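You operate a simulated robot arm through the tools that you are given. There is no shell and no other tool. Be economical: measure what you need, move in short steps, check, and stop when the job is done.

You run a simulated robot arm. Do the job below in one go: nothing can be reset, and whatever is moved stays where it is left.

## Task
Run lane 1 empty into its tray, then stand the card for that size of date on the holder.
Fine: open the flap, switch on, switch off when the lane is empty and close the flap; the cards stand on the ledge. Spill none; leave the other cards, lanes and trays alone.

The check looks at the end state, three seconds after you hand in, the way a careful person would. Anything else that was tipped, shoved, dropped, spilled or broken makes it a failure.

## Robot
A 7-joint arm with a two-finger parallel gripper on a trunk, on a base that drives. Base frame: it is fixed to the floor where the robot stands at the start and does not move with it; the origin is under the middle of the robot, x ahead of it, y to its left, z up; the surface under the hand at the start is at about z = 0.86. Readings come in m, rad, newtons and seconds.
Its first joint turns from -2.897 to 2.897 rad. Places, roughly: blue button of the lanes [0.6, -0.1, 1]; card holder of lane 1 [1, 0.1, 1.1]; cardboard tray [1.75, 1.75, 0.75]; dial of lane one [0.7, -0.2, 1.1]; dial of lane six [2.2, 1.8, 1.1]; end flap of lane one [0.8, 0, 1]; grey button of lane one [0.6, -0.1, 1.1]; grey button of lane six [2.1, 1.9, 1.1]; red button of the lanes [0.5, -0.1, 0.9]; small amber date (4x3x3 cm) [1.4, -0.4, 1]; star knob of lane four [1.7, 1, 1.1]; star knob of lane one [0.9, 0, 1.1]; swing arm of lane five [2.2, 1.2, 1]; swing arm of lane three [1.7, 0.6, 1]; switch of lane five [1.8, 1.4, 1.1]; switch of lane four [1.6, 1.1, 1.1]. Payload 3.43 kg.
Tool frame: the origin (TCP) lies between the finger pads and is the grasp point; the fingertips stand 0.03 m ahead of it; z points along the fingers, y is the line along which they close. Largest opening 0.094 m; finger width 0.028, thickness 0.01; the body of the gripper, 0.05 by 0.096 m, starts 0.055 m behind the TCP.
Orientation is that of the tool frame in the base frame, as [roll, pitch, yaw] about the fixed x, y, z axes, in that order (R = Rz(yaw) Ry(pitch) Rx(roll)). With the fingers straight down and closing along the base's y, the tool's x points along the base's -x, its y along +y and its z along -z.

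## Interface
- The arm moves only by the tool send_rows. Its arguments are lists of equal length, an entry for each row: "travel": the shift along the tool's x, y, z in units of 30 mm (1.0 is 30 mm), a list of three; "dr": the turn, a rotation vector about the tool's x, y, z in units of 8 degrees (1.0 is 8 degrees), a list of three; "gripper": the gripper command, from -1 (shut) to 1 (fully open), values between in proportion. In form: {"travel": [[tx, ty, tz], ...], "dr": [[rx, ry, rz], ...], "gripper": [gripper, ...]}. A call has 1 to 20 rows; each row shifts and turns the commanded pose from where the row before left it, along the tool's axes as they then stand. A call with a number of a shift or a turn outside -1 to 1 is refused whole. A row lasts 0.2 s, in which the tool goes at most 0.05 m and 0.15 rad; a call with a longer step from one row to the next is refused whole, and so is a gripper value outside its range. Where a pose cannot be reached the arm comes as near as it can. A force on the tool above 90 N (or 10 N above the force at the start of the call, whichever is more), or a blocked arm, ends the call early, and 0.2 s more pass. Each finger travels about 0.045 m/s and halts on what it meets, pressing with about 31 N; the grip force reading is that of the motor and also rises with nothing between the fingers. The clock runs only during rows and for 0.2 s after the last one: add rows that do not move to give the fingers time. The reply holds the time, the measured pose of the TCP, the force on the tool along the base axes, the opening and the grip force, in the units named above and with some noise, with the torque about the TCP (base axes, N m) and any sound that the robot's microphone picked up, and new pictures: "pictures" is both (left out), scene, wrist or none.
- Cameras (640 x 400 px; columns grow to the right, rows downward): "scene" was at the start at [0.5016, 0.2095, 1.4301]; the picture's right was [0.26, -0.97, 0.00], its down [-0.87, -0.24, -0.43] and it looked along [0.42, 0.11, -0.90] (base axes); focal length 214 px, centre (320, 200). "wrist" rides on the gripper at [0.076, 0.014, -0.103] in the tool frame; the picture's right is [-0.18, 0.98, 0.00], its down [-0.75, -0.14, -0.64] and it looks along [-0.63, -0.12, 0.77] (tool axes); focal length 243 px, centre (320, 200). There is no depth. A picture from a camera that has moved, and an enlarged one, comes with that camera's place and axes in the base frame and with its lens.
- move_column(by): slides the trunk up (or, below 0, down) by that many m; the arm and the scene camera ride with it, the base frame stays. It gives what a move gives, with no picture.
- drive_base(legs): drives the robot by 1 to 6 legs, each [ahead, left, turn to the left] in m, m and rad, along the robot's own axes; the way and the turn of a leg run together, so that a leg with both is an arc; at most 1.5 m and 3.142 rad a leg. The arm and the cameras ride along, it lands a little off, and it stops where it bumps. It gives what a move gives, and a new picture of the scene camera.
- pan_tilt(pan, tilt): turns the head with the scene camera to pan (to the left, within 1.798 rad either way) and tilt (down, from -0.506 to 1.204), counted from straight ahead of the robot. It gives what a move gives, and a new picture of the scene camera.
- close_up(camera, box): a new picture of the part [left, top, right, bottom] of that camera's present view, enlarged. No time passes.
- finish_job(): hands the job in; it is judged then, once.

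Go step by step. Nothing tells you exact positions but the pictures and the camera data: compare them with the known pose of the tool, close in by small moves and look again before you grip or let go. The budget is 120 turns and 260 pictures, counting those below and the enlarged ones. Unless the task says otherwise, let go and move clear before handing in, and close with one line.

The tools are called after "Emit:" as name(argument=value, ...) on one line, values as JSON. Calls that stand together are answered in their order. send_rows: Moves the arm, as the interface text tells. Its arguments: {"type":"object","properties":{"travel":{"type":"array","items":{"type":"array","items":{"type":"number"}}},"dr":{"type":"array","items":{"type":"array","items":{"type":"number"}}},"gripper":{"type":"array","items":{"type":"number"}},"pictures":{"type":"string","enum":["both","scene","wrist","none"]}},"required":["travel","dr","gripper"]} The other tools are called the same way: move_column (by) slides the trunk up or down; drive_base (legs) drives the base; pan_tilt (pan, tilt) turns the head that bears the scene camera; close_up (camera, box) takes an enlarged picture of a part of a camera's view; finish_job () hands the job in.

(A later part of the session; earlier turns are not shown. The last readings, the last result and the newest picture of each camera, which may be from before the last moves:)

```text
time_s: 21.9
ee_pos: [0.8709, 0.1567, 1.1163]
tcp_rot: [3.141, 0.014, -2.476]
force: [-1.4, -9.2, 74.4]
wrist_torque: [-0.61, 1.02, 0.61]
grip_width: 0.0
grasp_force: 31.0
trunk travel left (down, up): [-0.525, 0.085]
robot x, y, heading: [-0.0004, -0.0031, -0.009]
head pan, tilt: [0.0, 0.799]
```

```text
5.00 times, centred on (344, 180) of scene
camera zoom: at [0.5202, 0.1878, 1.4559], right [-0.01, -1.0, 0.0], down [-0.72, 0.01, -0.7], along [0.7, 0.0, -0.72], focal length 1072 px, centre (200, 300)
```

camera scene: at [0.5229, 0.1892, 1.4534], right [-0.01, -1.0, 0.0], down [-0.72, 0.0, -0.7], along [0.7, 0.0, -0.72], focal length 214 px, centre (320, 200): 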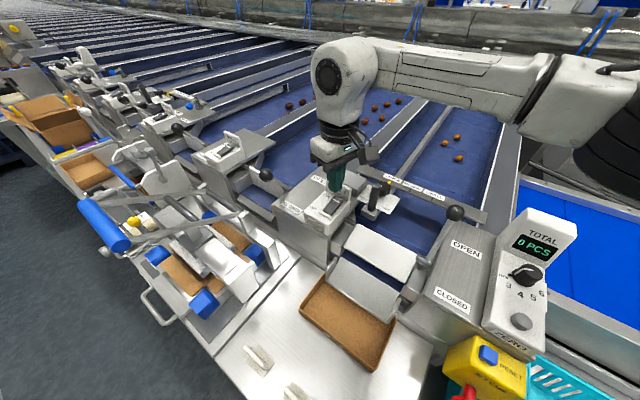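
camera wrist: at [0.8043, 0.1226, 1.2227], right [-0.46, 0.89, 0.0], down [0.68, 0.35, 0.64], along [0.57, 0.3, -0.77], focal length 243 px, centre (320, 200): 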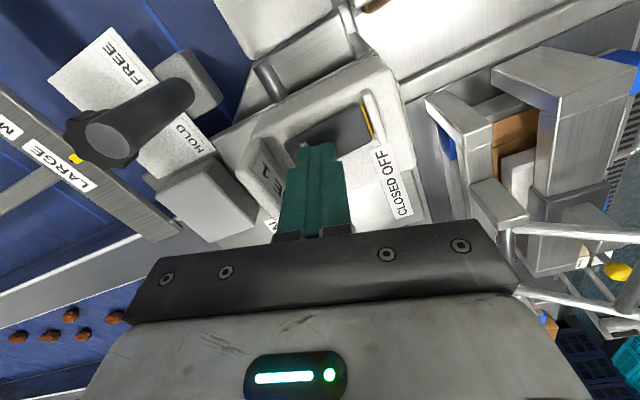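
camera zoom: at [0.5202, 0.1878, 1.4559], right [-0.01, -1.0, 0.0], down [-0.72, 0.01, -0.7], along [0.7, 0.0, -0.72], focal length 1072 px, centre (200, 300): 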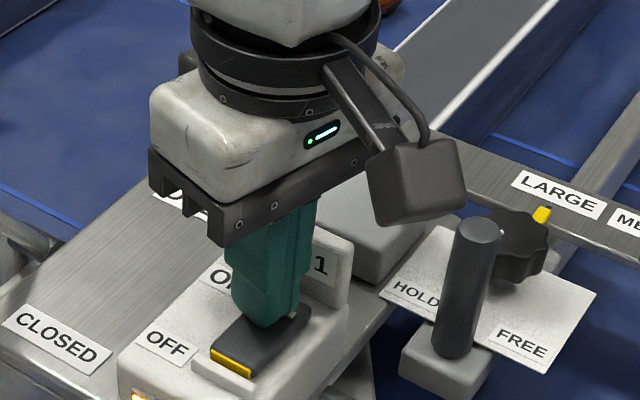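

The rocker has tipped to ON (yellow side showing, lamp lit). I'll lift off a bit and watch the belt.

Emit:
send_rows(travel=[[0, 0, -0.5], [0, 0, -1], [0, 0, -0.5]], dr=[[0, 0, 0], [0, 0, 0], [0, 0, 0]], gripper=[-1, -1, -1], pictures="scene")

Emit:
close_up(camera="scene", box=[280, 70, 520, 220])

```text
time_s: 22.7
ee_pos: [0.872, 0.1577, 1.168]
tcp_rot: [-3.141, -0.002, -2.474]
force: [-0.7, 0.2, -0.6]
wrist_torque: [0.0, 0.01, 0.0]
grip_width: 0.0003
grasp_force: 31.1
trunk travel left (down, up): [-0.525, 0.085]
robot x, y, heading: [-0.0006, -0.0019, -0.004]
head pan, tilt: [0.0, 0.799]
camera scene: at [0.5227, 0.1893, 1.4532], right [-0.01, -1.0, 0.0], down [-0.72, 0.0, -0.7], along [0.7, 0.0, -0.72], focal length 214 px, centre (320, 200)
```

scene: 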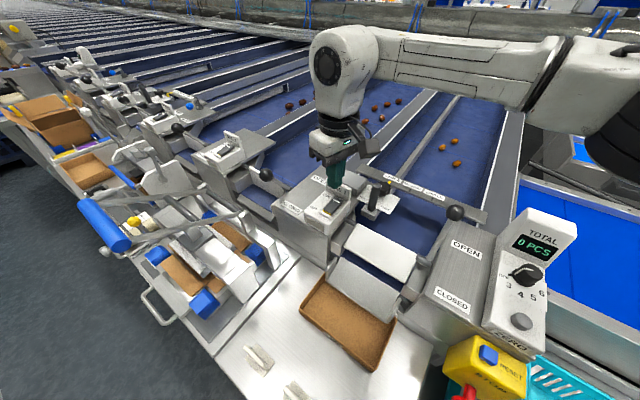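

```text
2.67 times, centred on (400, 145) of scene
camera zoom: at [0.5227, 0.1893, 1.4532], right [-0.01, -1.0, 0.0], down [-0.72, 0.0, -0.7], along [0.7, 0.0, -0.72], focal length 572 px, centre (107, 347)
```

zoom: 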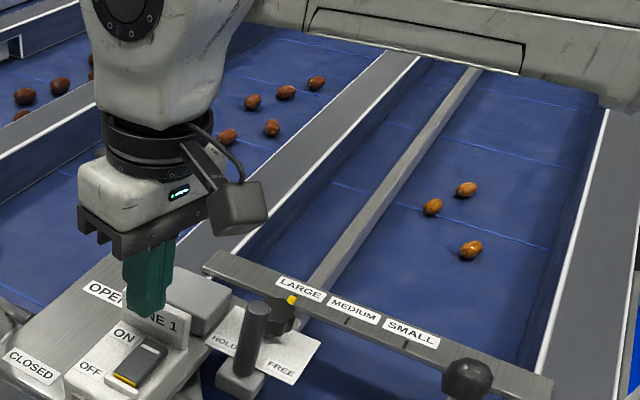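

The belt of lane 1 runs. Meanwhile I'll hover over the OFF end and keep watching the dates.

Emit:
send_rows(travel=[[0.28, 0.62, 0], [0, 0, 0], [0, 0, 0], [0, 0, 0], [0, 0, 0], [0, 0, 0], [0, 0, 0]], dr=[[0, 0, 0], [0, 0, 0], [0, 0, 0], [0, 0, 0], [0, 0, 0], [0, 0, 0], [0, 0, 0]], gripper=[-1, -1, -1, -1, -1, -1, -1], pictures="both")

Emit:
close_up(camera="scene", box=[280, 130, 520, 280])

```text
time_s: 24.3
ee_pos: [0.8535, 0.1653, 1.1683]
tcp_rot: [3.141, 0.0, -2.477]
force: [-0.1, -0.2, 0.6]
wrist_torque: [0.0, 0.01, -0.02]
grip_width: 0.0
grasp_force: 30.5
trunk travel left (down, up): [-0.525, 0.085]
robot x, y, heading: [-0.0006, 0.0003, -0.007]
head pan, tilt: [0.0, 0.799]
camera scene: at [0.5229, 0.1892, 1.4534], right [-0.01, -1.0, 0.0], down [-0.72, 0.0, -0.7], along [0.7, 0.0, -0.72], focal length 214 px, centre (320, 200)
camera wrist: at [0.7858, 0.1316, 1.2702], right [-0.46, 0.89, 0.0], down [0.68, 0.35, 0.64], along [0.57, 0.3, -0.77], focal length 243 px, centre (320, 200)
```

scene: 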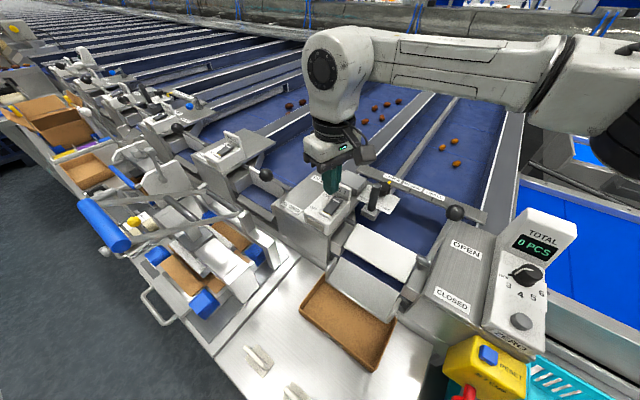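
wrist: 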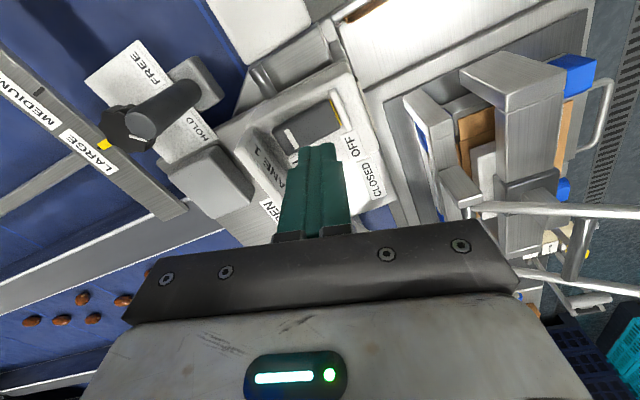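

```text
2.67 times, centred on (400, 205) of scene
camera zoom: at [0.5229, 0.1892, 1.4534], right [-0.01, -1.0, 0.0], down [-0.72, 0.0, -0.7], along [0.7, 0.0, -0.72], focal length 572 px, centre (107, 187)
```

zoom: 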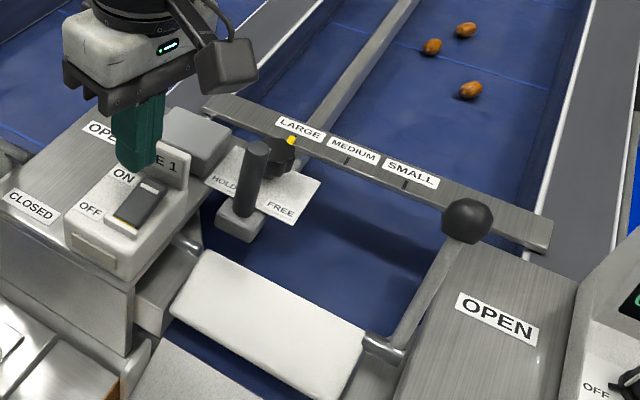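

The dates have moved a bit but now stand still. I'll check the rocker and its lamp, and the stop box.

Emit:
close_up(camera="scene", box=[280, 180, 360, 230])

Emit:
close_up(camera="wrist", box=[240, 60, 400, 160])

Emit:
send_rows(travel=[[0, 0, 0], [0, 0, 0], [0, 0, 0], [0, 0, 0]], dr=[[0, 0, 0], [0, 0, 0], [0, 0, 0], [0, 0, 0]], gripper=[-1, -1, -1, -1], pictures="none")

Emit:
close_up(camera="scene", box=[280, 130, 520, 280])

```text
8.00 times, centred on (320, 205) of scene
camera zoom: at [0.5229, 0.1892, 1.4534], right [-0.01, -1.0, 0.0], down [-0.72, 0.0, -0.7], along [0.7, 0.0, -0.72], focal length 1716 px, centre (320, 160)
```

zoom: 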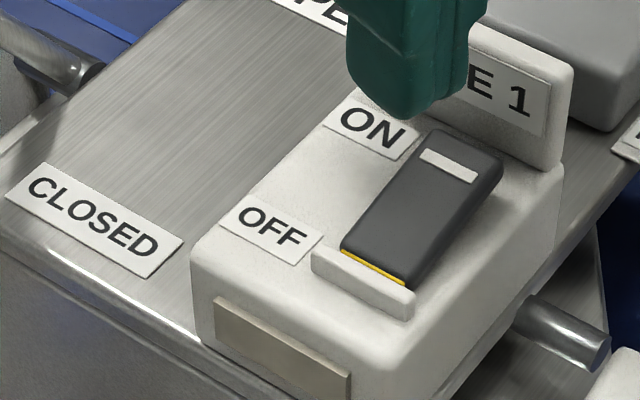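

```text
4.00 times, centred on (320, 110) of wrist
camera zoom: at [0.7858, 0.1316, 1.2702], right [-0.46, 0.89, 0.0], down [0.68, 0.35, 0.64], along [0.57, 0.3, -0.77], focal length 970 px, centre (320, 560)
```

zoom: 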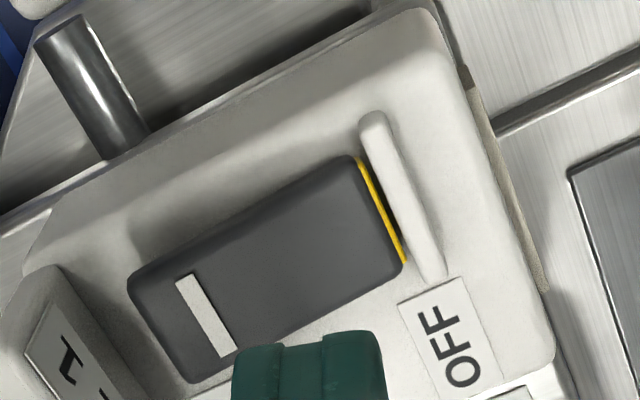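

```text
time_s: 25.3
ee_pos: [0.8524, 0.1668, 1.1683]
tcp_rot: [3.142, 0.0, -2.476]
force: [-0.6, -0.4, -0.8]
wrist_torque: [0.0, 0.01, 0.03]
grip_width: 0.0001
grasp_force: 31.2
trunk travel left (down, up): [-0.525, 0.085]
robot x, y, heading: [0.0002, 0.0018, -0.005]
head pan, tilt: [0.0, 0.799]
```

```text
2.67 times, centred on (400, 205) of scene
camera zoom: at [0.5229, 0.1892, 1.4534], right [-0.01, -1.0, 0.0], down [-0.72, 0.0, -0.7], along [0.7, 0.0, -0.72], focal length 572 px, centre (107, 187)
```

zoom: 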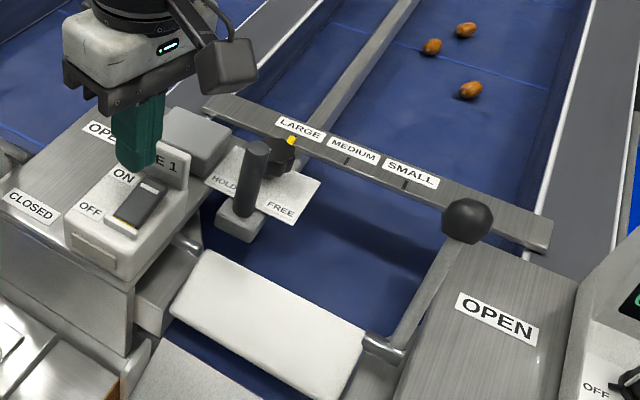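

The rocker sprang back to OFF, as I pressed too close to its middle. I'll press again, closer to the ON end, and hold a moment.

Emit:
send_rows(travel=[[-0.35, -0.88, 0], [0, 0, 0.7], [0, 0, 0.7], [0, 0, 0.2], [0, 0, 0.15], [0, 0, 0.12], [0, 0, 0.1], [0, 0, 0]], dr=[[0, 0, 0], [0, 0, 0], [0, 0, 0], [0, 0, 0], [0, 0, 0], [0, 0, 0], [0, 0, 0], [0, 0, 0]], gripper=[-1, -1, -1, -1, -1, -1, -1, -1], pictures="none")

Emit:
close_up(camera="scene", box=[280, 180, 360, 230])

Emit:
close_up(camera="scene", box=[280, 130, 520, 280])

```text
time_s: 27.1
ee_pos: [0.8768, 0.1515, 1.1155]
tcp_rot: [-3.139, 0.011, -2.477]
force: [2.4, -13.2, 67.7]
wrist_torque: [-0.38, 0.98, 0.19]
grip_width: 0.0
grasp_force: 31.1
trunk travel left (down, up): [-0.525, 0.085]
robot x, y, heading: [0.0022, -0.0023, -0.009]
head pan, tilt: [0.0, 0.799]
```

```text
8.00 times, centred on (320, 205) of scene
camera zoom: at [0.5207, 0.1877, 1.4551], right [-0.01, -1.0, 0.0], down [-0.72, 0.01, -0.7], along [0.7, 0.0, -0.72], focal length 1716 px, centre (320, 160)
```

zoom: 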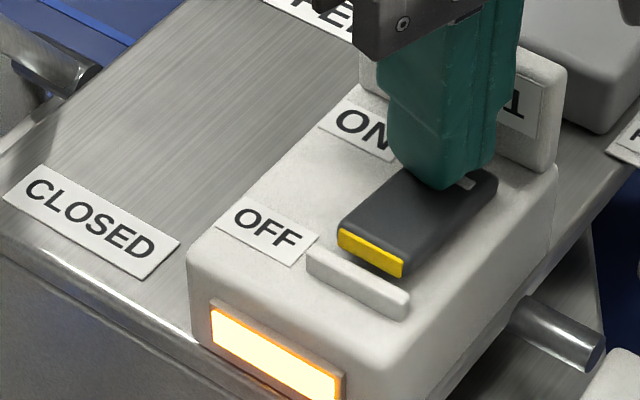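

```text
2.67 times, centred on (400, 205) of scene
camera zoom: at [0.5207, 0.1877, 1.4551], right [-0.01, -1.0, 0.0], down [-0.72, 0.01, -0.7], along [0.7, 0.0, -0.72], focal length 572 px, centre (107, 187)
```

zoom: 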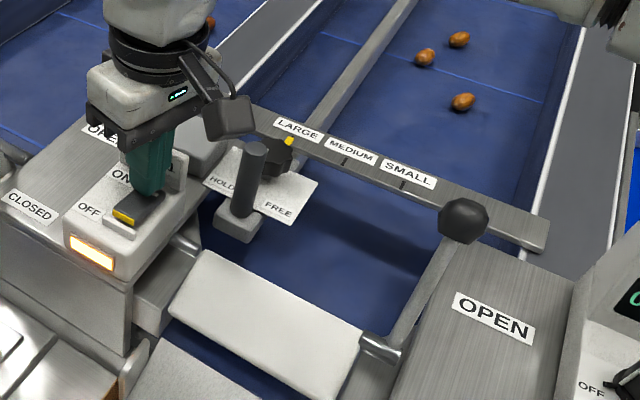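

The lamp is lit and the belt moves. I'll lift slightly to see if it stays on.

Emit:
send_rows(travel=[[0, 0, -0.4], [0, 0, -0.3]], dr=[[0, 0, 0], [0, 0, 0]], gripper=[-1, -1], pictures="none")

Emit:
close_up(camera="scene", box=[280, 180, 360, 230])

```text
time_s: 27.7
ee_pos: [0.8756, 0.1542, 1.1264]
tcp_rot: [3.14, -0.002, -2.475]
force: [0.3, -0.6, 0.3]
wrist_torque: [-0.02, 0.0, 0.03]
grip_width: 0.0
grasp_force: 31.0
trunk travel left (down, up): [-0.525, 0.085]
robot x, y, heading: [0.0001, -0.0003, -0.003]
head pan, tilt: [0.0, 0.799]
```

```text
8.00 times, centred on (320, 205) of scene
camera zoom: at [0.5227, 0.1897, 1.4526], right [-0.01, -1.0, 0.0], down [-0.72, 0.0, -0.7], along [0.7, 0.0, -0.72], focal length 1716 px, centre (320, 160)
```

zoom: 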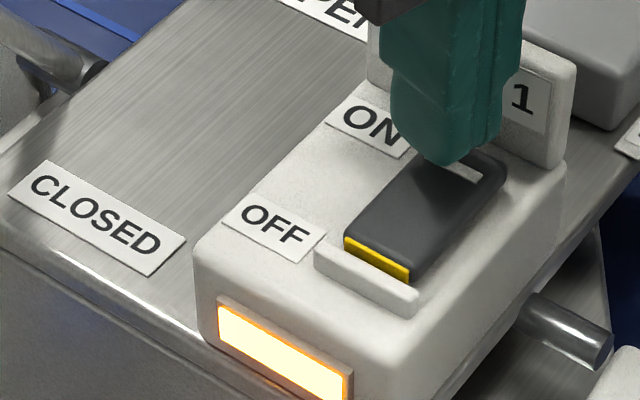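

Still lit. I'll raise fully and recheck.

Emit:
send_rows(travel=[[0, 0, -0.5], [0, 0, -0.8], [0, 0, 0]], dr=[[0, 0, 0], [0, 0, 0], [0, 0, 0]], gripper=[-1, -1, -1], pictures="none")

Emit:
close_up(camera="scene", box=[280, 130, 520, 280])

```text
time_s: 28.5
ee_pos: [0.8761, 0.1526, 1.169]
tcp_rot: [3.14, 0.001, -2.477]
force: [-0.1, 0.5, -0.1]
wrist_torque: [0.01, -0.01, 0.0]
grip_width: 0.0
grasp_force: 31.0
trunk travel left (down, up): [-0.525, 0.085]
robot x, y, heading: [-0.0018, 0.0005, -0.003]
head pan, tilt: [0.0, 0.799]
```

```text
2.67 times, centred on (400, 205) of scene
camera zoom: at [0.5228, 0.1891, 1.4534], right [-0.01, -1.0, 0.0], down [-0.72, 0.0, -0.7], along [0.7, 0.0, -0.72], focal length 572 px, centre (107, 187)
```

zoom: 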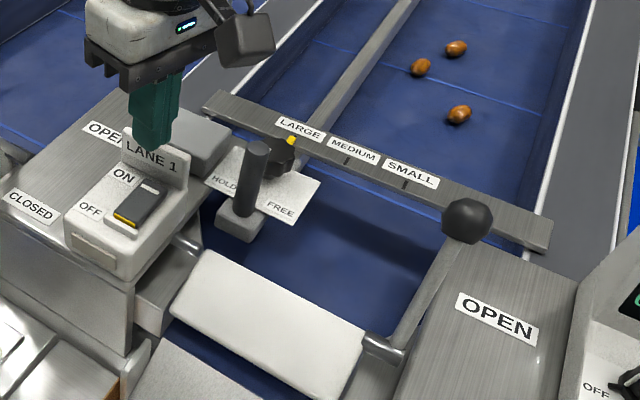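

The switch is hold-to-run: it springs back on release. The belt runs about 4 cm/s, so I'll hold it down lightly for roughly 15 s while watching.

Emit:
send_rows(travel=[[0, 0, 0.7], [0, 0, 0.7], [0, 0, 0.3], [0, 0, 0], [0, 0, 0], [0, 0, 0], [0, 0, 0], [0, 0, 0], [0, 0, 0], [0, 0, 0], [0, 0, 0], [0, 0, 0], [0, 0, 0], [0, 0, 0], [0, 0, 0]], dr=[[0, 0, 0], [0, 0, 0], [0, 0, 0], [0, 0, 0], [0, 0, 0], [0, 0, 0], [0, 0, 0], [0, 0, 0], [0, 0, 0], [0, 0, 0], [0, 0, 0], [0, 0, 0], [0, 0, 0], [0, 0, 0], [0, 0, 0]], gripper=[-1, -1, -1, -1, -1, -1, -1, -1, -1, -1, -1, -1, -1, -1, -1], pictures="scene")

Emit:
close_up(camera="scene", box=[280, 130, 520, 280])

```text
time_s: 31.7
ee_pos: [0.8774, 0.1525, 1.1167]
tcp_rot: [-3.141, 0.0, -2.476]
force: [0.7, -0.5, 0.8]
wrist_torque: [0.0, 0.0, 0.03]
grip_width: 0.0
grasp_force: 31.2
trunk travel left (down, up): [-0.525, 0.085]
robot x, y, heading: [-0.0053, -0.0008, -0.002]
head pan, tilt: [0.0, 0.799]
camera scene: at [0.5229, 0.1892, 1.4534], right [-0.01, -1.0, 0.0], down [-0.72, 0.0, -0.7], along [0.7, 0.0, -0.72], focal length 214 px, centre (320, 200)
```

scene: 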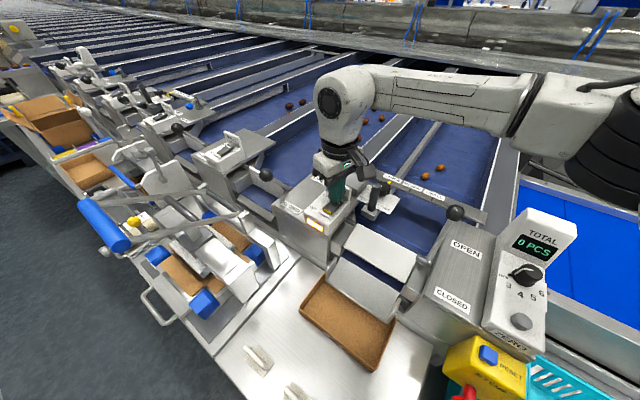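

```text
2.67 times, centred on (400, 205) of scene
camera zoom: at [0.5229, 0.1892, 1.4534], right [-0.01, -1.0, 0.0], down [-0.72, 0.0, -0.7], along [0.7, 0.0, -0.72], focal length 572 px, centre (107, 187)
```

zoom: 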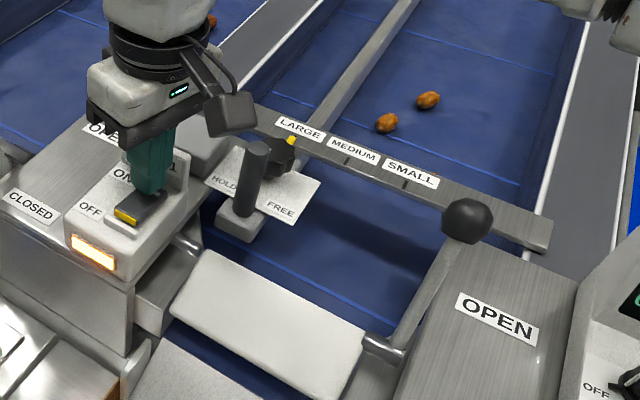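

Running with no strain; the first date is going under the bar. I'll keep holding.

Emit:
send_rows(travel=[[0, 0, 0], [0, 0, 0], [0, 0, 0], [0, 0, 0], [0, 0, 0], [0, 0, 0], [0, 0, 0], [0, 0, 0], [0, 0, 0], [0, 0, 0], [0, 0, 0], [0, 0, 0], [0, 0, 0], [0, 0, 0]], dr=[[0, 0, 0], [0, 0, 0], [0, 0, 0], [0, 0, 0], [0, 0, 0], [0, 0, 0], [0, 0, 0], [0, 0, 0], [0, 0, 0], [0, 0, 0], [0, 0, 0], [0, 0, 0], [0, 0, 0], [0, 0, 0]], gripper=[-1, -1, -1, -1, -1, -1, -1, -1, -1, -1, -1, -1, -1, -1], pictures="none")

Emit:
close_up(camera="scene", box=[280, 130, 520, 280])

```text
time_s: 34.7
ee_pos: [0.8767, 0.1524, 1.1162]
tcp_rot: [-3.14, -0.001, -2.475]
force: [-0.4, -0.5, 0.2]
wrist_torque: [0.01, -0.02, 0.02]
grip_width: 0.0
grasp_force: 30.7
trunk travel left (down, up): [-0.525, 0.085]
robot x, y, heading: [-0.0012, 0.0014, -0.01]
head pan, tilt: [0.0, 0.799]
```

```text
2.67 times, centred on (400, 205) of scene
camera zoom: at [0.5229, 0.1892, 1.4534], right [-0.01, -1.0, 0.0], down [-0.72, 0.0, -0.7], along [0.7, 0.0, -0.72], focal length 572 px, centre (107, 187)
```

zoom: 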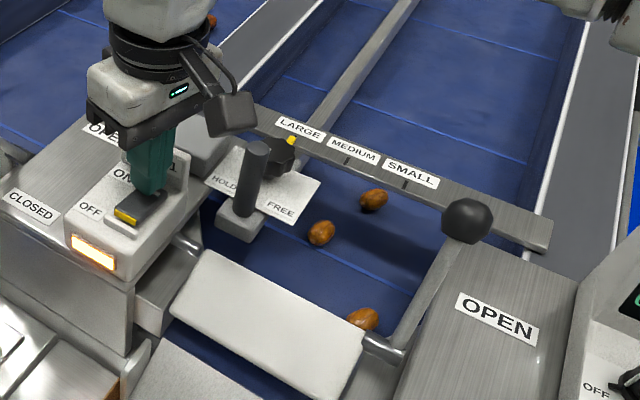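

All three are past the bar. I'll hold on.

Emit:
send_rows(travel=[[0, 0, 0], [0, 0, 0], [0, 0, 0], [0, 0, 0], [0, 0, 0], [0, 0, 0], [0, 0, 0], [0, 0, 0], [0, 0, 0], [0, 0, 0], [0, 0, 0], [0, 0, 0], [0, 0, 0], [0, 0, 0]], dr=[[0, 0, 0], [0, 0, 0], [0, 0, 0], [0, 0, 0], [0, 0, 0], [0, 0, 0], [0, 0, 0], [0, 0, 0], [0, 0, 0], [0, 0, 0], [0, 0, 0], [0, 0, 0], [0, 0, 0], [0, 0, 0]], gripper=[-1, -1, -1, -1, -1, -1, -1, -1, -1, -1, -1, -1, -1, -1], pictures="none")

Emit:
close_up(camera="scene", box=[280, 190, 520, 400])

```text
time_s: 37.7
ee_pos: [0.8773, 0.1526, 1.118]
tcp_rot: [-3.14, 0.0, -2.477]
force: [0.2, -0.4, 0.0]
wrist_torque: [0.01, 0.01, 0.0]
grip_width: 0.0
grasp_force: 31.1
trunk travel left (down, up): [-0.525, 0.085]
robot x, y, heading: [0.001, 0.0008, -0.003]
head pan, tilt: [0.0, 0.799]
```

```text
1.90 times, centred on (400, 295) of scene
camera zoom: at [0.5229, 0.1892, 1.4534], right [-0.01, -1.0, 0.0], down [-0.72, 0.0, -0.7], along [0.7, 0.0, -0.72], focal length 408 px, centre (168, 19)
```

zoom: 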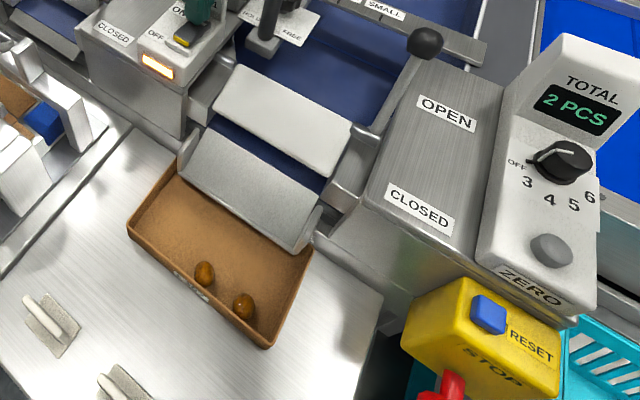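

Two dates are in the tray. I'll hold until the third arrives.

Emit:
send_rows(travel=[[0, 0, 0], [0, 0, 0], [0, 0, 0], [0, 0, 0], [0, 0, 0], [0, 0, 0], [0, 0, 0], [0, 0, 0]], dr=[[0, 0, 0], [0, 0, 0], [0, 0, 0], [0, 0, 0], [0, 0, 0], [0, 0, 0], [0, 0, 0], [0, 0, 0]], gripper=[-1, -1, -1, -1, -1, -1, -1, -1], pictures="scene")

Emit:
close_up(camera="scene", box=[280, 190, 520, 400])

```text
time_s: 39.5
ee_pos: [0.8779, 0.1524, 1.1176]
tcp_rot: [-3.141, 0.0, -2.476]
force: [-0.7, 0.0, 0.5]
wrist_torque: [-0.01, 0.01, 0.04]
grip_width: 0.0
grasp_force: 30.6
trunk travel left (down, up): [-0.525, 0.085]
robot x, y, heading: [-0.0001, 0.0024, -0.011]
head pan, tilt: [0.0, 0.799]
camera scene: at [0.5229, 0.1892, 1.4534], right [-0.01, -1.0, 0.0], down [-0.72, 0.0, -0.7], along [0.7, 0.0, -0.72], focal length 214 px, centre (320, 200)
```

scene: 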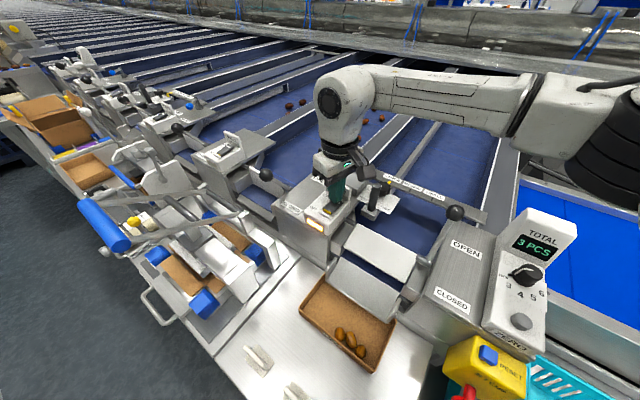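

```text
1.90 times, centred on (400, 295) of scene
camera zoom: at [0.5229, 0.1892, 1.4534], right [-0.01, -1.0, 0.0], down [-0.72, 0.0, -0.7], along [0.7, 0.0, -0.72], focal length 408 px, centre (168, 19)
```

zoom: 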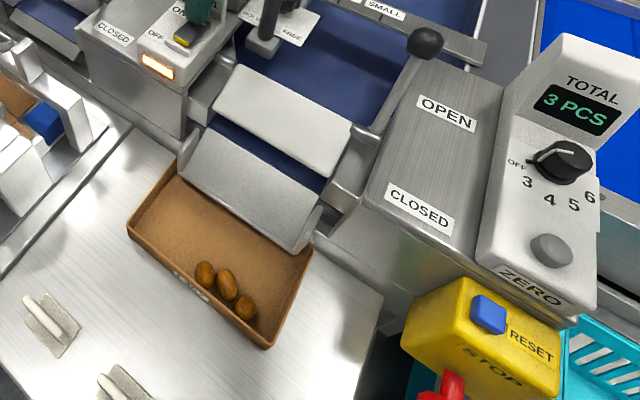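

The counter shows 3 and all three lie in the tray. I'll release the switch, rise, and verify the lane is empty and the switch off.

Emit:
send_rows(travel=[[0, 0, -0.5], [0, 0, -1], [0, 0, -1], [0, 0, -1], [0, 0, -1], [0, 0, -1]], dr=[[0, 0, 0], [0, 0, 0], [0, 0, 0], [0, 0, 0], [0, 0, 0], [0, 0, 0]], gripper=[-1, -1, -1, -1, -1, -1], pictures="both")

Emit:
close_up(camera="scene", box=[280, 60, 560, 235])

```text
time_s: 40.9
ee_pos: [0.8801, 0.1524, 1.2812]
tcp_rot: [-3.142, 0.001, -2.476]
force: [-0.3, -0.5, -0.1]
wrist_torque: [0.01, 0.01, 0.01]
grip_width: 0.0001
grasp_force: 31.0
trunk travel left (down, up): [-0.525, 0.085]
robot x, y, heading: [-0.0025, -0.0059, -0.003]
head pan, tilt: [0.0, 0.799]
camera scene: at [0.5229, 0.1891, 1.4533], right [-0.01, -1.0, 0.0], down [-0.72, 0.0, -0.7], along [0.7, 0.0, -0.72], focal length 214 px, centre (320, 200)
camera wrist: at [0.8111, 0.118, 1.3831], right [-0.46, 0.89, 0.0], down [0.68, 0.35, 0.64], along [0.57, 0.3, -0.77], focal length 243 px, centre (320, 200)
```

scene: 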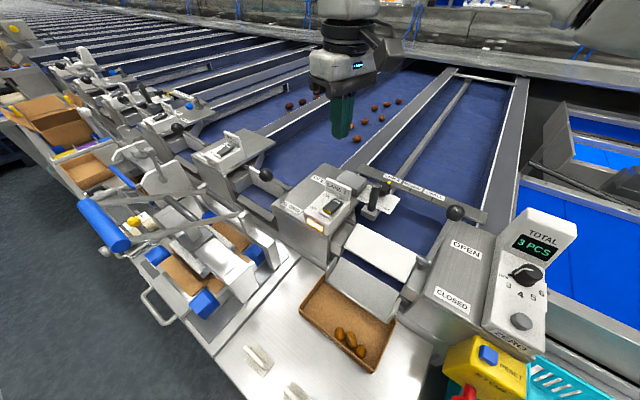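
wrist: 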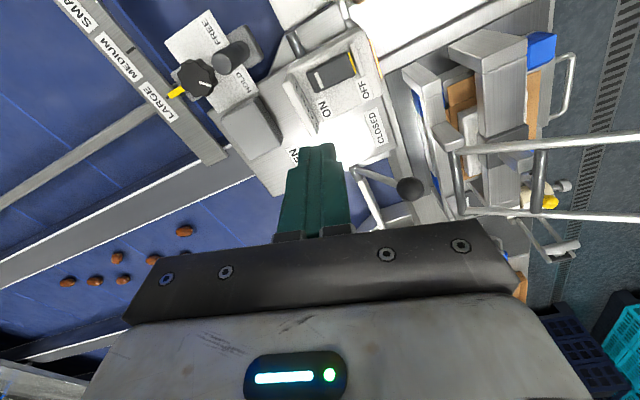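

```text
2.29 times, centred on (420, 148) of scene
camera zoom: at [0.5229, 0.1891, 1.4533], right [-0.01, -1.0, 0.0], down [-0.72, 0.0, -0.7], along [0.7, 0.0, -0.72], focal length 490 px, centre (91, 320)
```

zoom: 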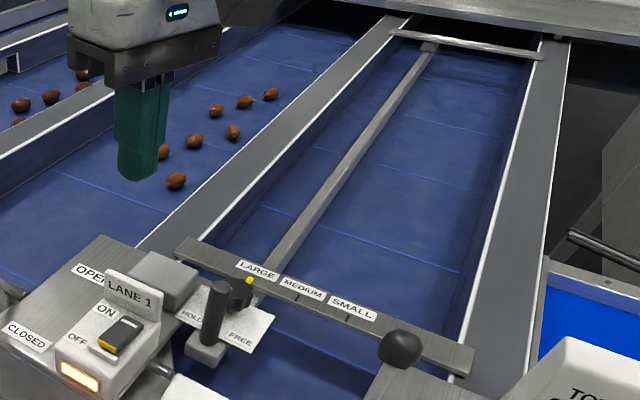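

The lane is empty, but the switch did latch this time (lamp lit). I'll press the OFF end down.

Emit:
send_rows(travel=[[0.51, 0.98, 0], [0, 0, 1], [0, 0, 1], [0, 0, 1], [0, 0, 1], [0, 0, 0.7], [0, 0, 0.4], [0, 0, 0.15], [0, 0, 0.1]], dr=[[0, 0, 0], [0, 0, 0], [0, 0, 0], [0, 0, 0], [0, 0, 0], [0, 0, 0], [0, 0, 0], [0, 0, 0], [0, 0, 0]], gripper=[-1, -1, -1, -1, -1, -1, -1, -1, -1], pictures="none")

Emit:
close_up(camera="scene", box=[280, 180, 360, 230])

```text
time_s: 42.9
ee_pos: [0.8466, 0.1674, 1.1215]
tcp_rot: [-3.141, 0.001, -2.477]
force: [0.4, -0.1, -0.2]
wrist_torque: [0.0, 0.01, -0.03]
grip_width: 0.0003
grasp_force: 30.9
trunk travel left (down, up): [-0.525, 0.085]
robot x, y, heading: [-0.003, 0.0014, -0.003]
head pan, tilt: [0.0, 0.799]
```

```text
8.00 times, centred on (320, 205) of scene
camera zoom: at [0.5229, 0.1892, 1.4534], right [-0.01, -1.0, 0.0], down [-0.72, 0.0, -0.7], along [0.7, 0.0, -0.72], focal length 1716 px, centre (320, 160)
```

zoom: 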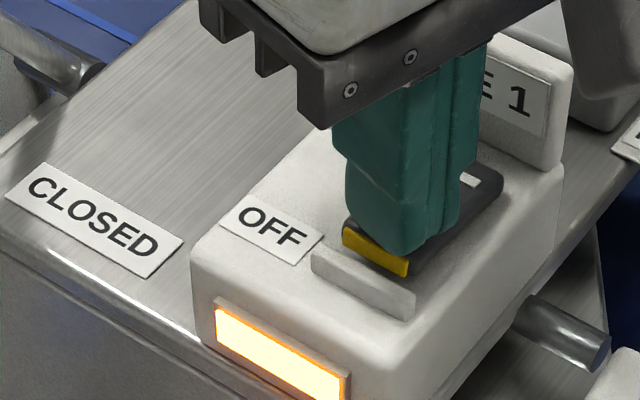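

The fingertip is over the raised OFF end. I'll press down gently.

Emit:
send_rows(travel=[[0, 0, 0.12], [0, 0, 0.12], [0, 0, 0.1], [0, 0, 0]], dr=[[0, 0, 0], [0, 0, 0], [0, 0, 0], [0, 0, 0]], gripper=[-1, -1, -1, -1], pictures="none")

Emit:
close_up(camera="scene", box=[280, 180, 360, 230])

```text
time_s: 43.9
ee_pos: [0.8455, 0.1678, 1.1138]
tcp_rot: [3.141, 0.005, -2.477]
force: [-8.4, -0.8, 41.3]
wrist_torque: [-0.01, -0.39, -0.05]
grip_width: 0.0001
grasp_force: 31.0
trunk travel left (down, up): [-0.525, 0.085]
robot x, y, heading: [0.0046, -0.005, -0.006]
head pan, tilt: [0.0, 0.799]
```

```text
8.00 times, centred on (320, 205) of scene
camera zoom: at [0.521, 0.1888, 1.4547], right [-0.01, -1.0, 0.0], down [-0.72, 0.0, -0.7], along [0.7, 0.0, -0.72], focal length 1716 px, centre (320, 160)
```

zoom: 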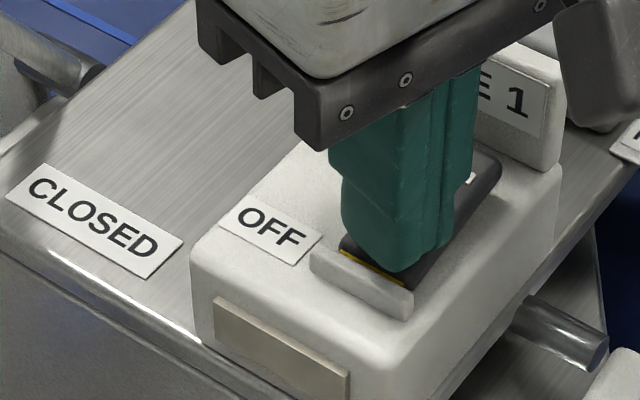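

The lamp is out. I'll lift off, then travel to above the flap lever's ball while turning the tool to line up with its axle.

Emit:
send_rows(travel=[[0, 0, -0.4], [0, 0, -1], [0, 0, -1], [0, 0, -1], [0, 0, -1], [0.88, -0.843, -0.4], [0.88, -0.843, 0], [0.88, -0.843, 0], [0.88, -0.843, 0], [0.88, -0.843, 0], [0.88, -0.843, 0], [0.87, -0.843, 0]], dr=[[0, 0, 0], [0, 0, 0], [0, 0, 0], [0, 0, 0], [0, 0, 0], [0, 0, 0], [0, 0, 0], [0, 0, 0], [0, 0, 0], [0, 0, 0], [0, 0, 0], [0, 0, 0]], gripper=[-1, -1, -1, -1, -1, -1, -1, -1, 0.5, 0.5, 0.5, 0.5], pictures="none")

Emit:
send_rows(travel=[[0, 0, 0], [0, 0, 0], [0, 0, 0], [0, 0, 0], [0, 0, 0], [0, 0, 0], [0, 0, 0], [0, 0, 0], [0, 0, 0], [0, 0, 0]], dr=[[0, 0, 0.94], [0, 0, 0.94], [0, 0, 0.94], [0, 0, 0.94], [0, 0, 0.94], [0, 0, 0.94], [0, 0, 0.94], [0, 0, 0.94], [0, 0, 0.94], [0, 0, 0.94]], gripper=[0.5, 0.5, 0.5, 0.5, 0.5, 0.5, 0.5, 0.5, 0.5, 0.5], pictures="both")

Emit:
close_up(camera="scene", box=[280, 140, 520, 290])

```text
time_s: 46.5
ee_pos: [0.8232, 0.0093, 1.2535]
tcp_rot: [-3.14, 0.0, -2.489]
force: [-0.6, -0.6, 0.8]
wrist_torque: [0.0, -0.01, -0.02]
grip_width: 0.0704
grasp_force: 0.2
out of reach, approached as far as the arm can: row 10, 11, 12
trunk travel left (down, up): [-0.525, 0.085]
robot x, y, heading: [-0.0013, 0.0002, -0.003]
head pan, tilt: [0.0, 0.799]
```

```text
time_s: 48.7
ee_pos: [0.8233, 0.0084, 1.2543]
tcp_rot: [-3.14, 0.001, 2.492]
force: [0.3, 0.1, -0.1]
wrist_torque: [0.01, 0.02, 0.01]
grip_width: 0.0704
grasp_force: 0.1
trunk travel left (down, up): [-0.525, 0.085]
robot x, y, heading: [-0.0007, -0.0041, -0.003]
head pan, tilt: [0.0, 0.799]
camera scene: at [0.5229, 0.1891, 1.4534], right [-0.01, -1.0, 0.0], down [-0.72, 0.0, -0.7], along [0.7, 0.0, -0.72], focal length 214 px, centre (320, 200)
camera wrist: at [0.7727, 0.0667, 1.3561], right [0.74, 0.67, 0.0], down [0.52, -0.57, 0.64], along [0.43, -0.48, -0.77], focal length 243 px, centre (320, 200)
```

scene: 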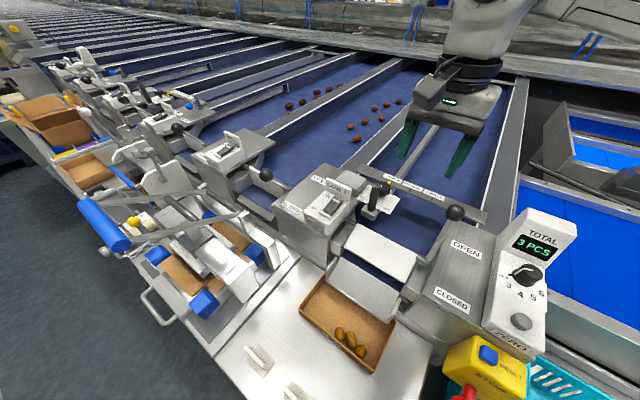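
wrist: 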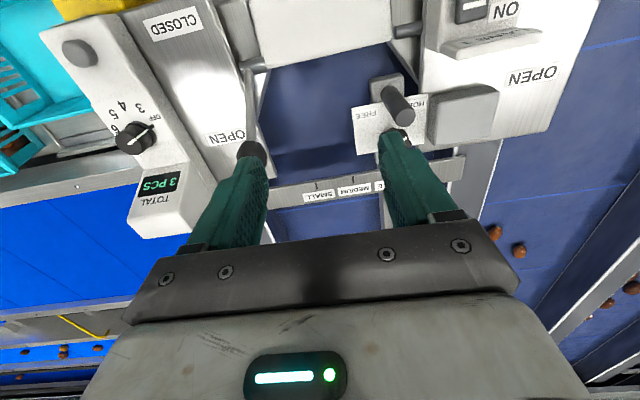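

```text
2.67 times, centred on (400, 215) of scene
camera zoom: at [0.5229, 0.1891, 1.4534], right [-0.01, -1.0, 0.0], down [-0.72, 0.0, -0.7], along [0.7, 0.0, -0.72], focal length 572 px, centre (107, 160)
```

zoom: 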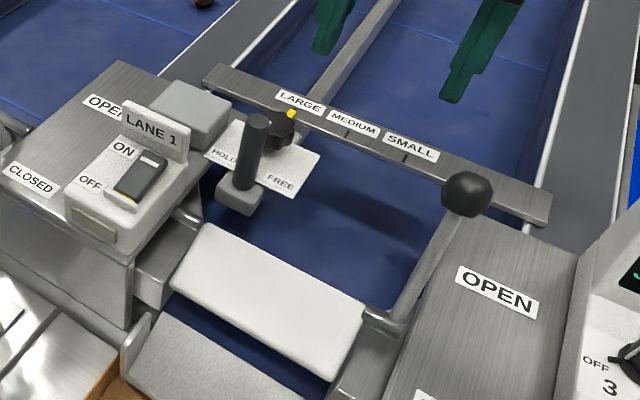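

The switch is off and the tool is aligned with the lever's axle; the ball is at about (0.805, -0.082, 1.113). I'll descend on it and grip.

Emit:
send_rows(travel=[[-0.67, -1, 0], [-0.67, -1, 0], [0, -0.77, 0.7], [0, 0, 1], [0, 0, 1], [0, 0, 1], [0, 0, 1], [0, 0, 0], [0, 0, 0], [0, 0, 0], [0, 0, 0], [0, 0, 0]], dr=[[0, 0, 0], [0, 0, 0], [0, 0, 0], [0, 0, 0], [0, 0, 0], [0, 0, 0], [0, 0, 0], [0, 0, 0], [0, 0, 0], [0, 0, 0], [0, 0, 0], [0, 0, 0]], gripper=[0.5, 0.5, 0.5, 0.5, 0.5, 0.5, 0.5, 0.5, -0.4, -0.4, -0.4, -0.4], pictures="both")

```text
time_s: 51.3
ee_pos: [0.8057, -0.0841, 1.1129]
tcp_rot: [-3.141, 0.002, 2.492]
force: [-4.8, -13.1, -0.6]
wrist_torque: [0.06, -0.2, -0.08]
grip_width: 0.0362
grasp_force: 7.1
trunk travel left (down, up): [-0.525, 0.085]
robot x, y, heading: [-0.0046, -0.004, -0.005]
head pan, tilt: [0.0, 0.799]
camera scene: at [0.5227, 0.188, 1.4536], right [-0.01, -1.0, 0.0], down [-0.72, 0.01, -0.7], along [0.7, 0.0, -0.72], focal length 214 px, centre (320, 200)
camera wrist: at [0.7545, -0.0252, 1.2151], right [0.74, 0.67, 0.0], down [0.52, -0.57, 0.64], along [0.43, -0.48, -0.77], focal length 243 px, centre (320, 200)
```

scene: 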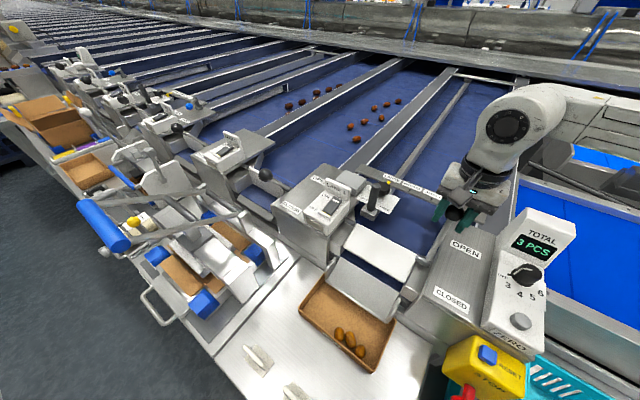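
wrist: 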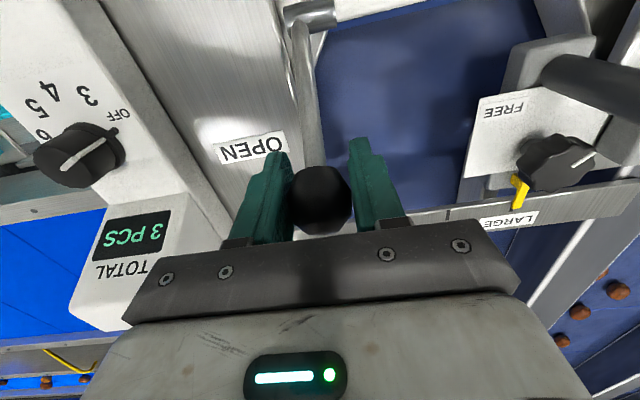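

The ball is gripped, with the tool aligned. I'll swing the lever back along its arc to CLOSED.

Emit:
send_rows(travel=[[0.473, 0, -0.37], [0.53, 0, -0.28], [0.577, 0, -0.187], [0.597, 0, -0.087], [0.603, 0, 0.023], [0.587, 0, 0.123], [0.56, 0, 0.227], [0.513, 0, 0.32], [0, 0, 0]], dr=[[0, 0, 0], [0, 0, 0], [0, 0, 0], [0, 0, 0], [0, 0, 0], [0, 0, 0], [0, 0, 0], [0, 0, 0], [0, 0, 0]], gripper=[-0.4, -0.4, -0.4, -0.4, -0.4, -0.4, -0.4, -0.4, -0.4], pictures="both")

Emit:
close_up(camera="scene", box=[280, 190, 520, 400])

```text
time_s: 53.3
ee_pos: [0.6995, -0.0014, 1.1192]
tcp_rot: [3.142, 0.0, 2.495]
force: [0.6, 1.1, -0.4]
wrist_torque: [0.01, -0.02, -0.02]
grip_width: 0.0279
grasp_force: 0.0
trunk travel left (down, up): [-0.525, 0.085]
robot x, y, heading: [-0.0021, -0.0024, -0.003]
head pan, tilt: [0.0, 0.799]
camera scene: at [0.5228, 0.1891, 1.4534], right [-0.01, -1.0, 0.0], down [-0.72, 0.0, -0.7], along [0.7, 0.0, -0.72], focal length 214 px, centre (320, 200)
camera wrist: at [0.648, 0.0568, 1.2228], right [0.74, 0.67, 0.0], down [0.52, -0.57, 0.64], along [0.43, -0.47, -0.77], focal length 243 px, centre (320, 200)
```

scene: 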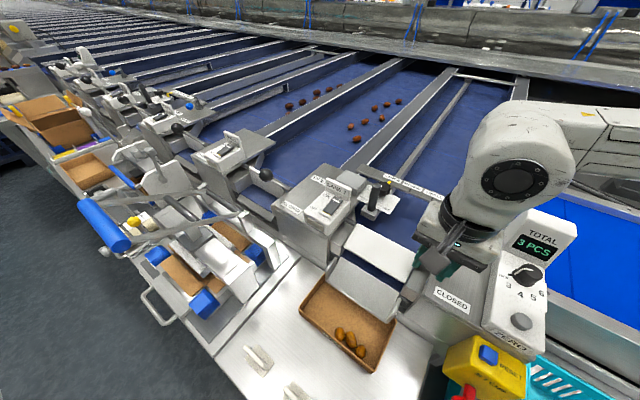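
wrist: 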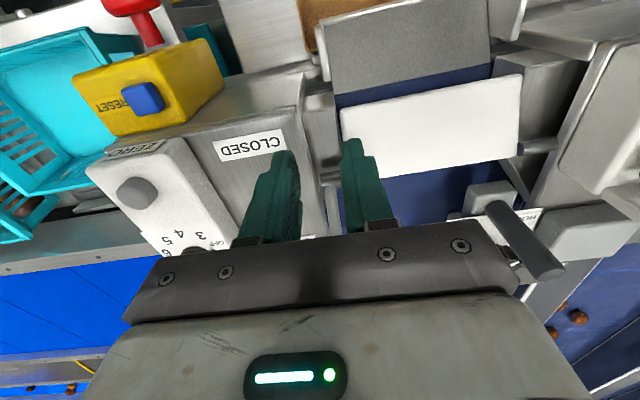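

```text
1.90 times, centred on (400, 295) of scene
camera zoom: at [0.5228, 0.1891, 1.4534], right [-0.01, -1.0, 0.0], down [-0.72, 0.0, -0.7], along [0.7, 0.0, -0.72], focal length 408 px, centre (168, 19)
```

zoom: 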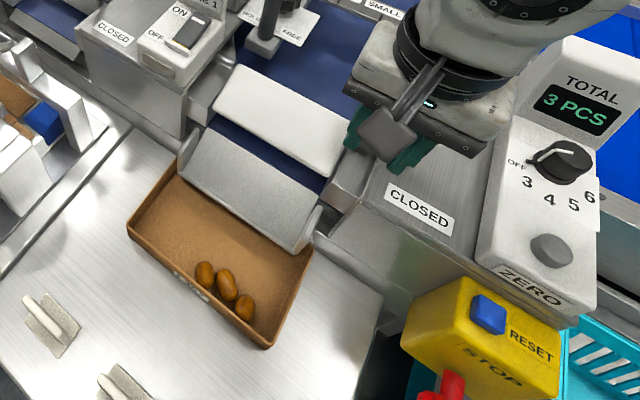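

The fingers slipped off the ball because I had not let them close fully. I'll go back over it, grip firmly and repeat.

Emit:
send_rows(travel=[[0, 0, -1], [0, 0, -1], [0, 0, -0.8], [-1, 0, 0], [-1, 0, 0], [-1, 0, 0], [-1, -0.06, 0], [-0.49, 0, 0], [0, 0, 1], [0, 0, 1], [0, 0, 1], [0, 0, 0], [0, 0, 0], [0, 0, 0], [0, 0, 0], [0, 0, 0], [0, 0, 0], [0, 0, 0], [0, 0, 0]], dr=[[0, 0, 0], [0, 0, 0], [0, 0, 0], [0, 0, 0], [0, 0, 0], [0, 0, 0], [0, 0, 0], [0, 0, 0], [0, 0, 0], [0, 0, 0], [0, 0, 0], [0, 0, 0], [0, 0, 0], [0, 0, 0], [0, 0, 0], [0, 0, 0], [0, 0, 0], [0, 0, 0], [0, 0, 0]], gripper=[0.5, 0.5, 0.5, 0.5, 0.5, 0.5, 0.5, 0.5, 0.5, 0.5, 0.5, 0.5, -0.8, -0.8, -0.8, -0.8, -0.8, -0.8, -0.8], pictures="wrist")

```text
time_s: 57.3
ee_pos: [0.8059, -0.0844, 1.1161]
tcp_rot: [-3.14, 0.0, 2.496]
force: [5.5, 6.0, -1.0]
wrist_torque: [-0.09, -0.25, 0.09]
grip_width: 0.034
grasp_force: 44.6
trunk travel left (down, up): [-0.525, 0.085]
robot x, y, heading: [-0.0007, -0.0038, -0.004]
head pan, tilt: [0.0, 0.799]
camera wrist: at [0.7546, -0.0267, 1.2171], right [0.74, 0.67, 0.0], down [0.52, -0.57, 0.64], along [0.43, -0.47, -0.77], focal length 243 px, centre (320, 200)
```

wrist: 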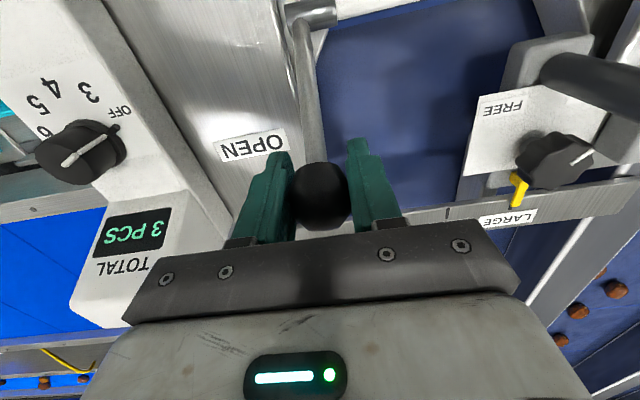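

Firm grip now. I'll repeat the arc, more slowly at first.

Emit:
send_rows(travel=[[0.236, 0, -0.19], [0.237, 0, -0.18], [0.265, 0, -0.15], [0.265, 0, -0.13], [0.288, 0, -0.1], [0.288, 0, -0.087], [0.298, 0, -0.05], [0.299, 0, -0.037]], dr=[[0, 0, 0], [0, 0, 0], [0, 0, 0], [0, 0, 0], [0, 0, 0], [0, 0, 0], [0, 0, 0], [0, 0, 0]], gripper=[-0.8, -0.8, -0.8, -0.8, -0.8, -0.8, -0.8, -0.8], pictures="wrist")

```text
time_s: 59.1
ee_pos: [0.7534, -0.0463, 1.1425]
tcp_rot: [-3.141, 0.0, 2.493]
force: [3.7, -12.3, -3.1]
wrist_torque: [-0.82, -1.02, -0.05]
grip_width: 0.0333
grasp_force: 45.0
trunk travel left (down, up): [-0.525, 0.085]
robot x, y, heading: [0.001, -0.0013, -0.003]
head pan, tilt: [0.0, 0.799]
camera wrist: at [0.703, 0.0119, 1.2441], right [0.74, 0.67, 0.0], down [0.52, -0.57, 0.64], along [0.43, -0.48, -0.77], focal length 243 px, centre (320, 200)
```

wrist: 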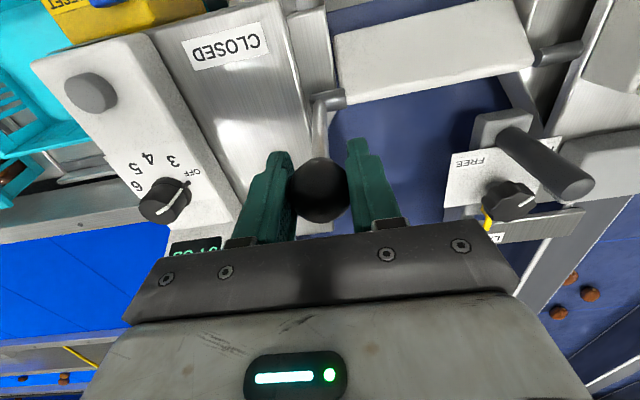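

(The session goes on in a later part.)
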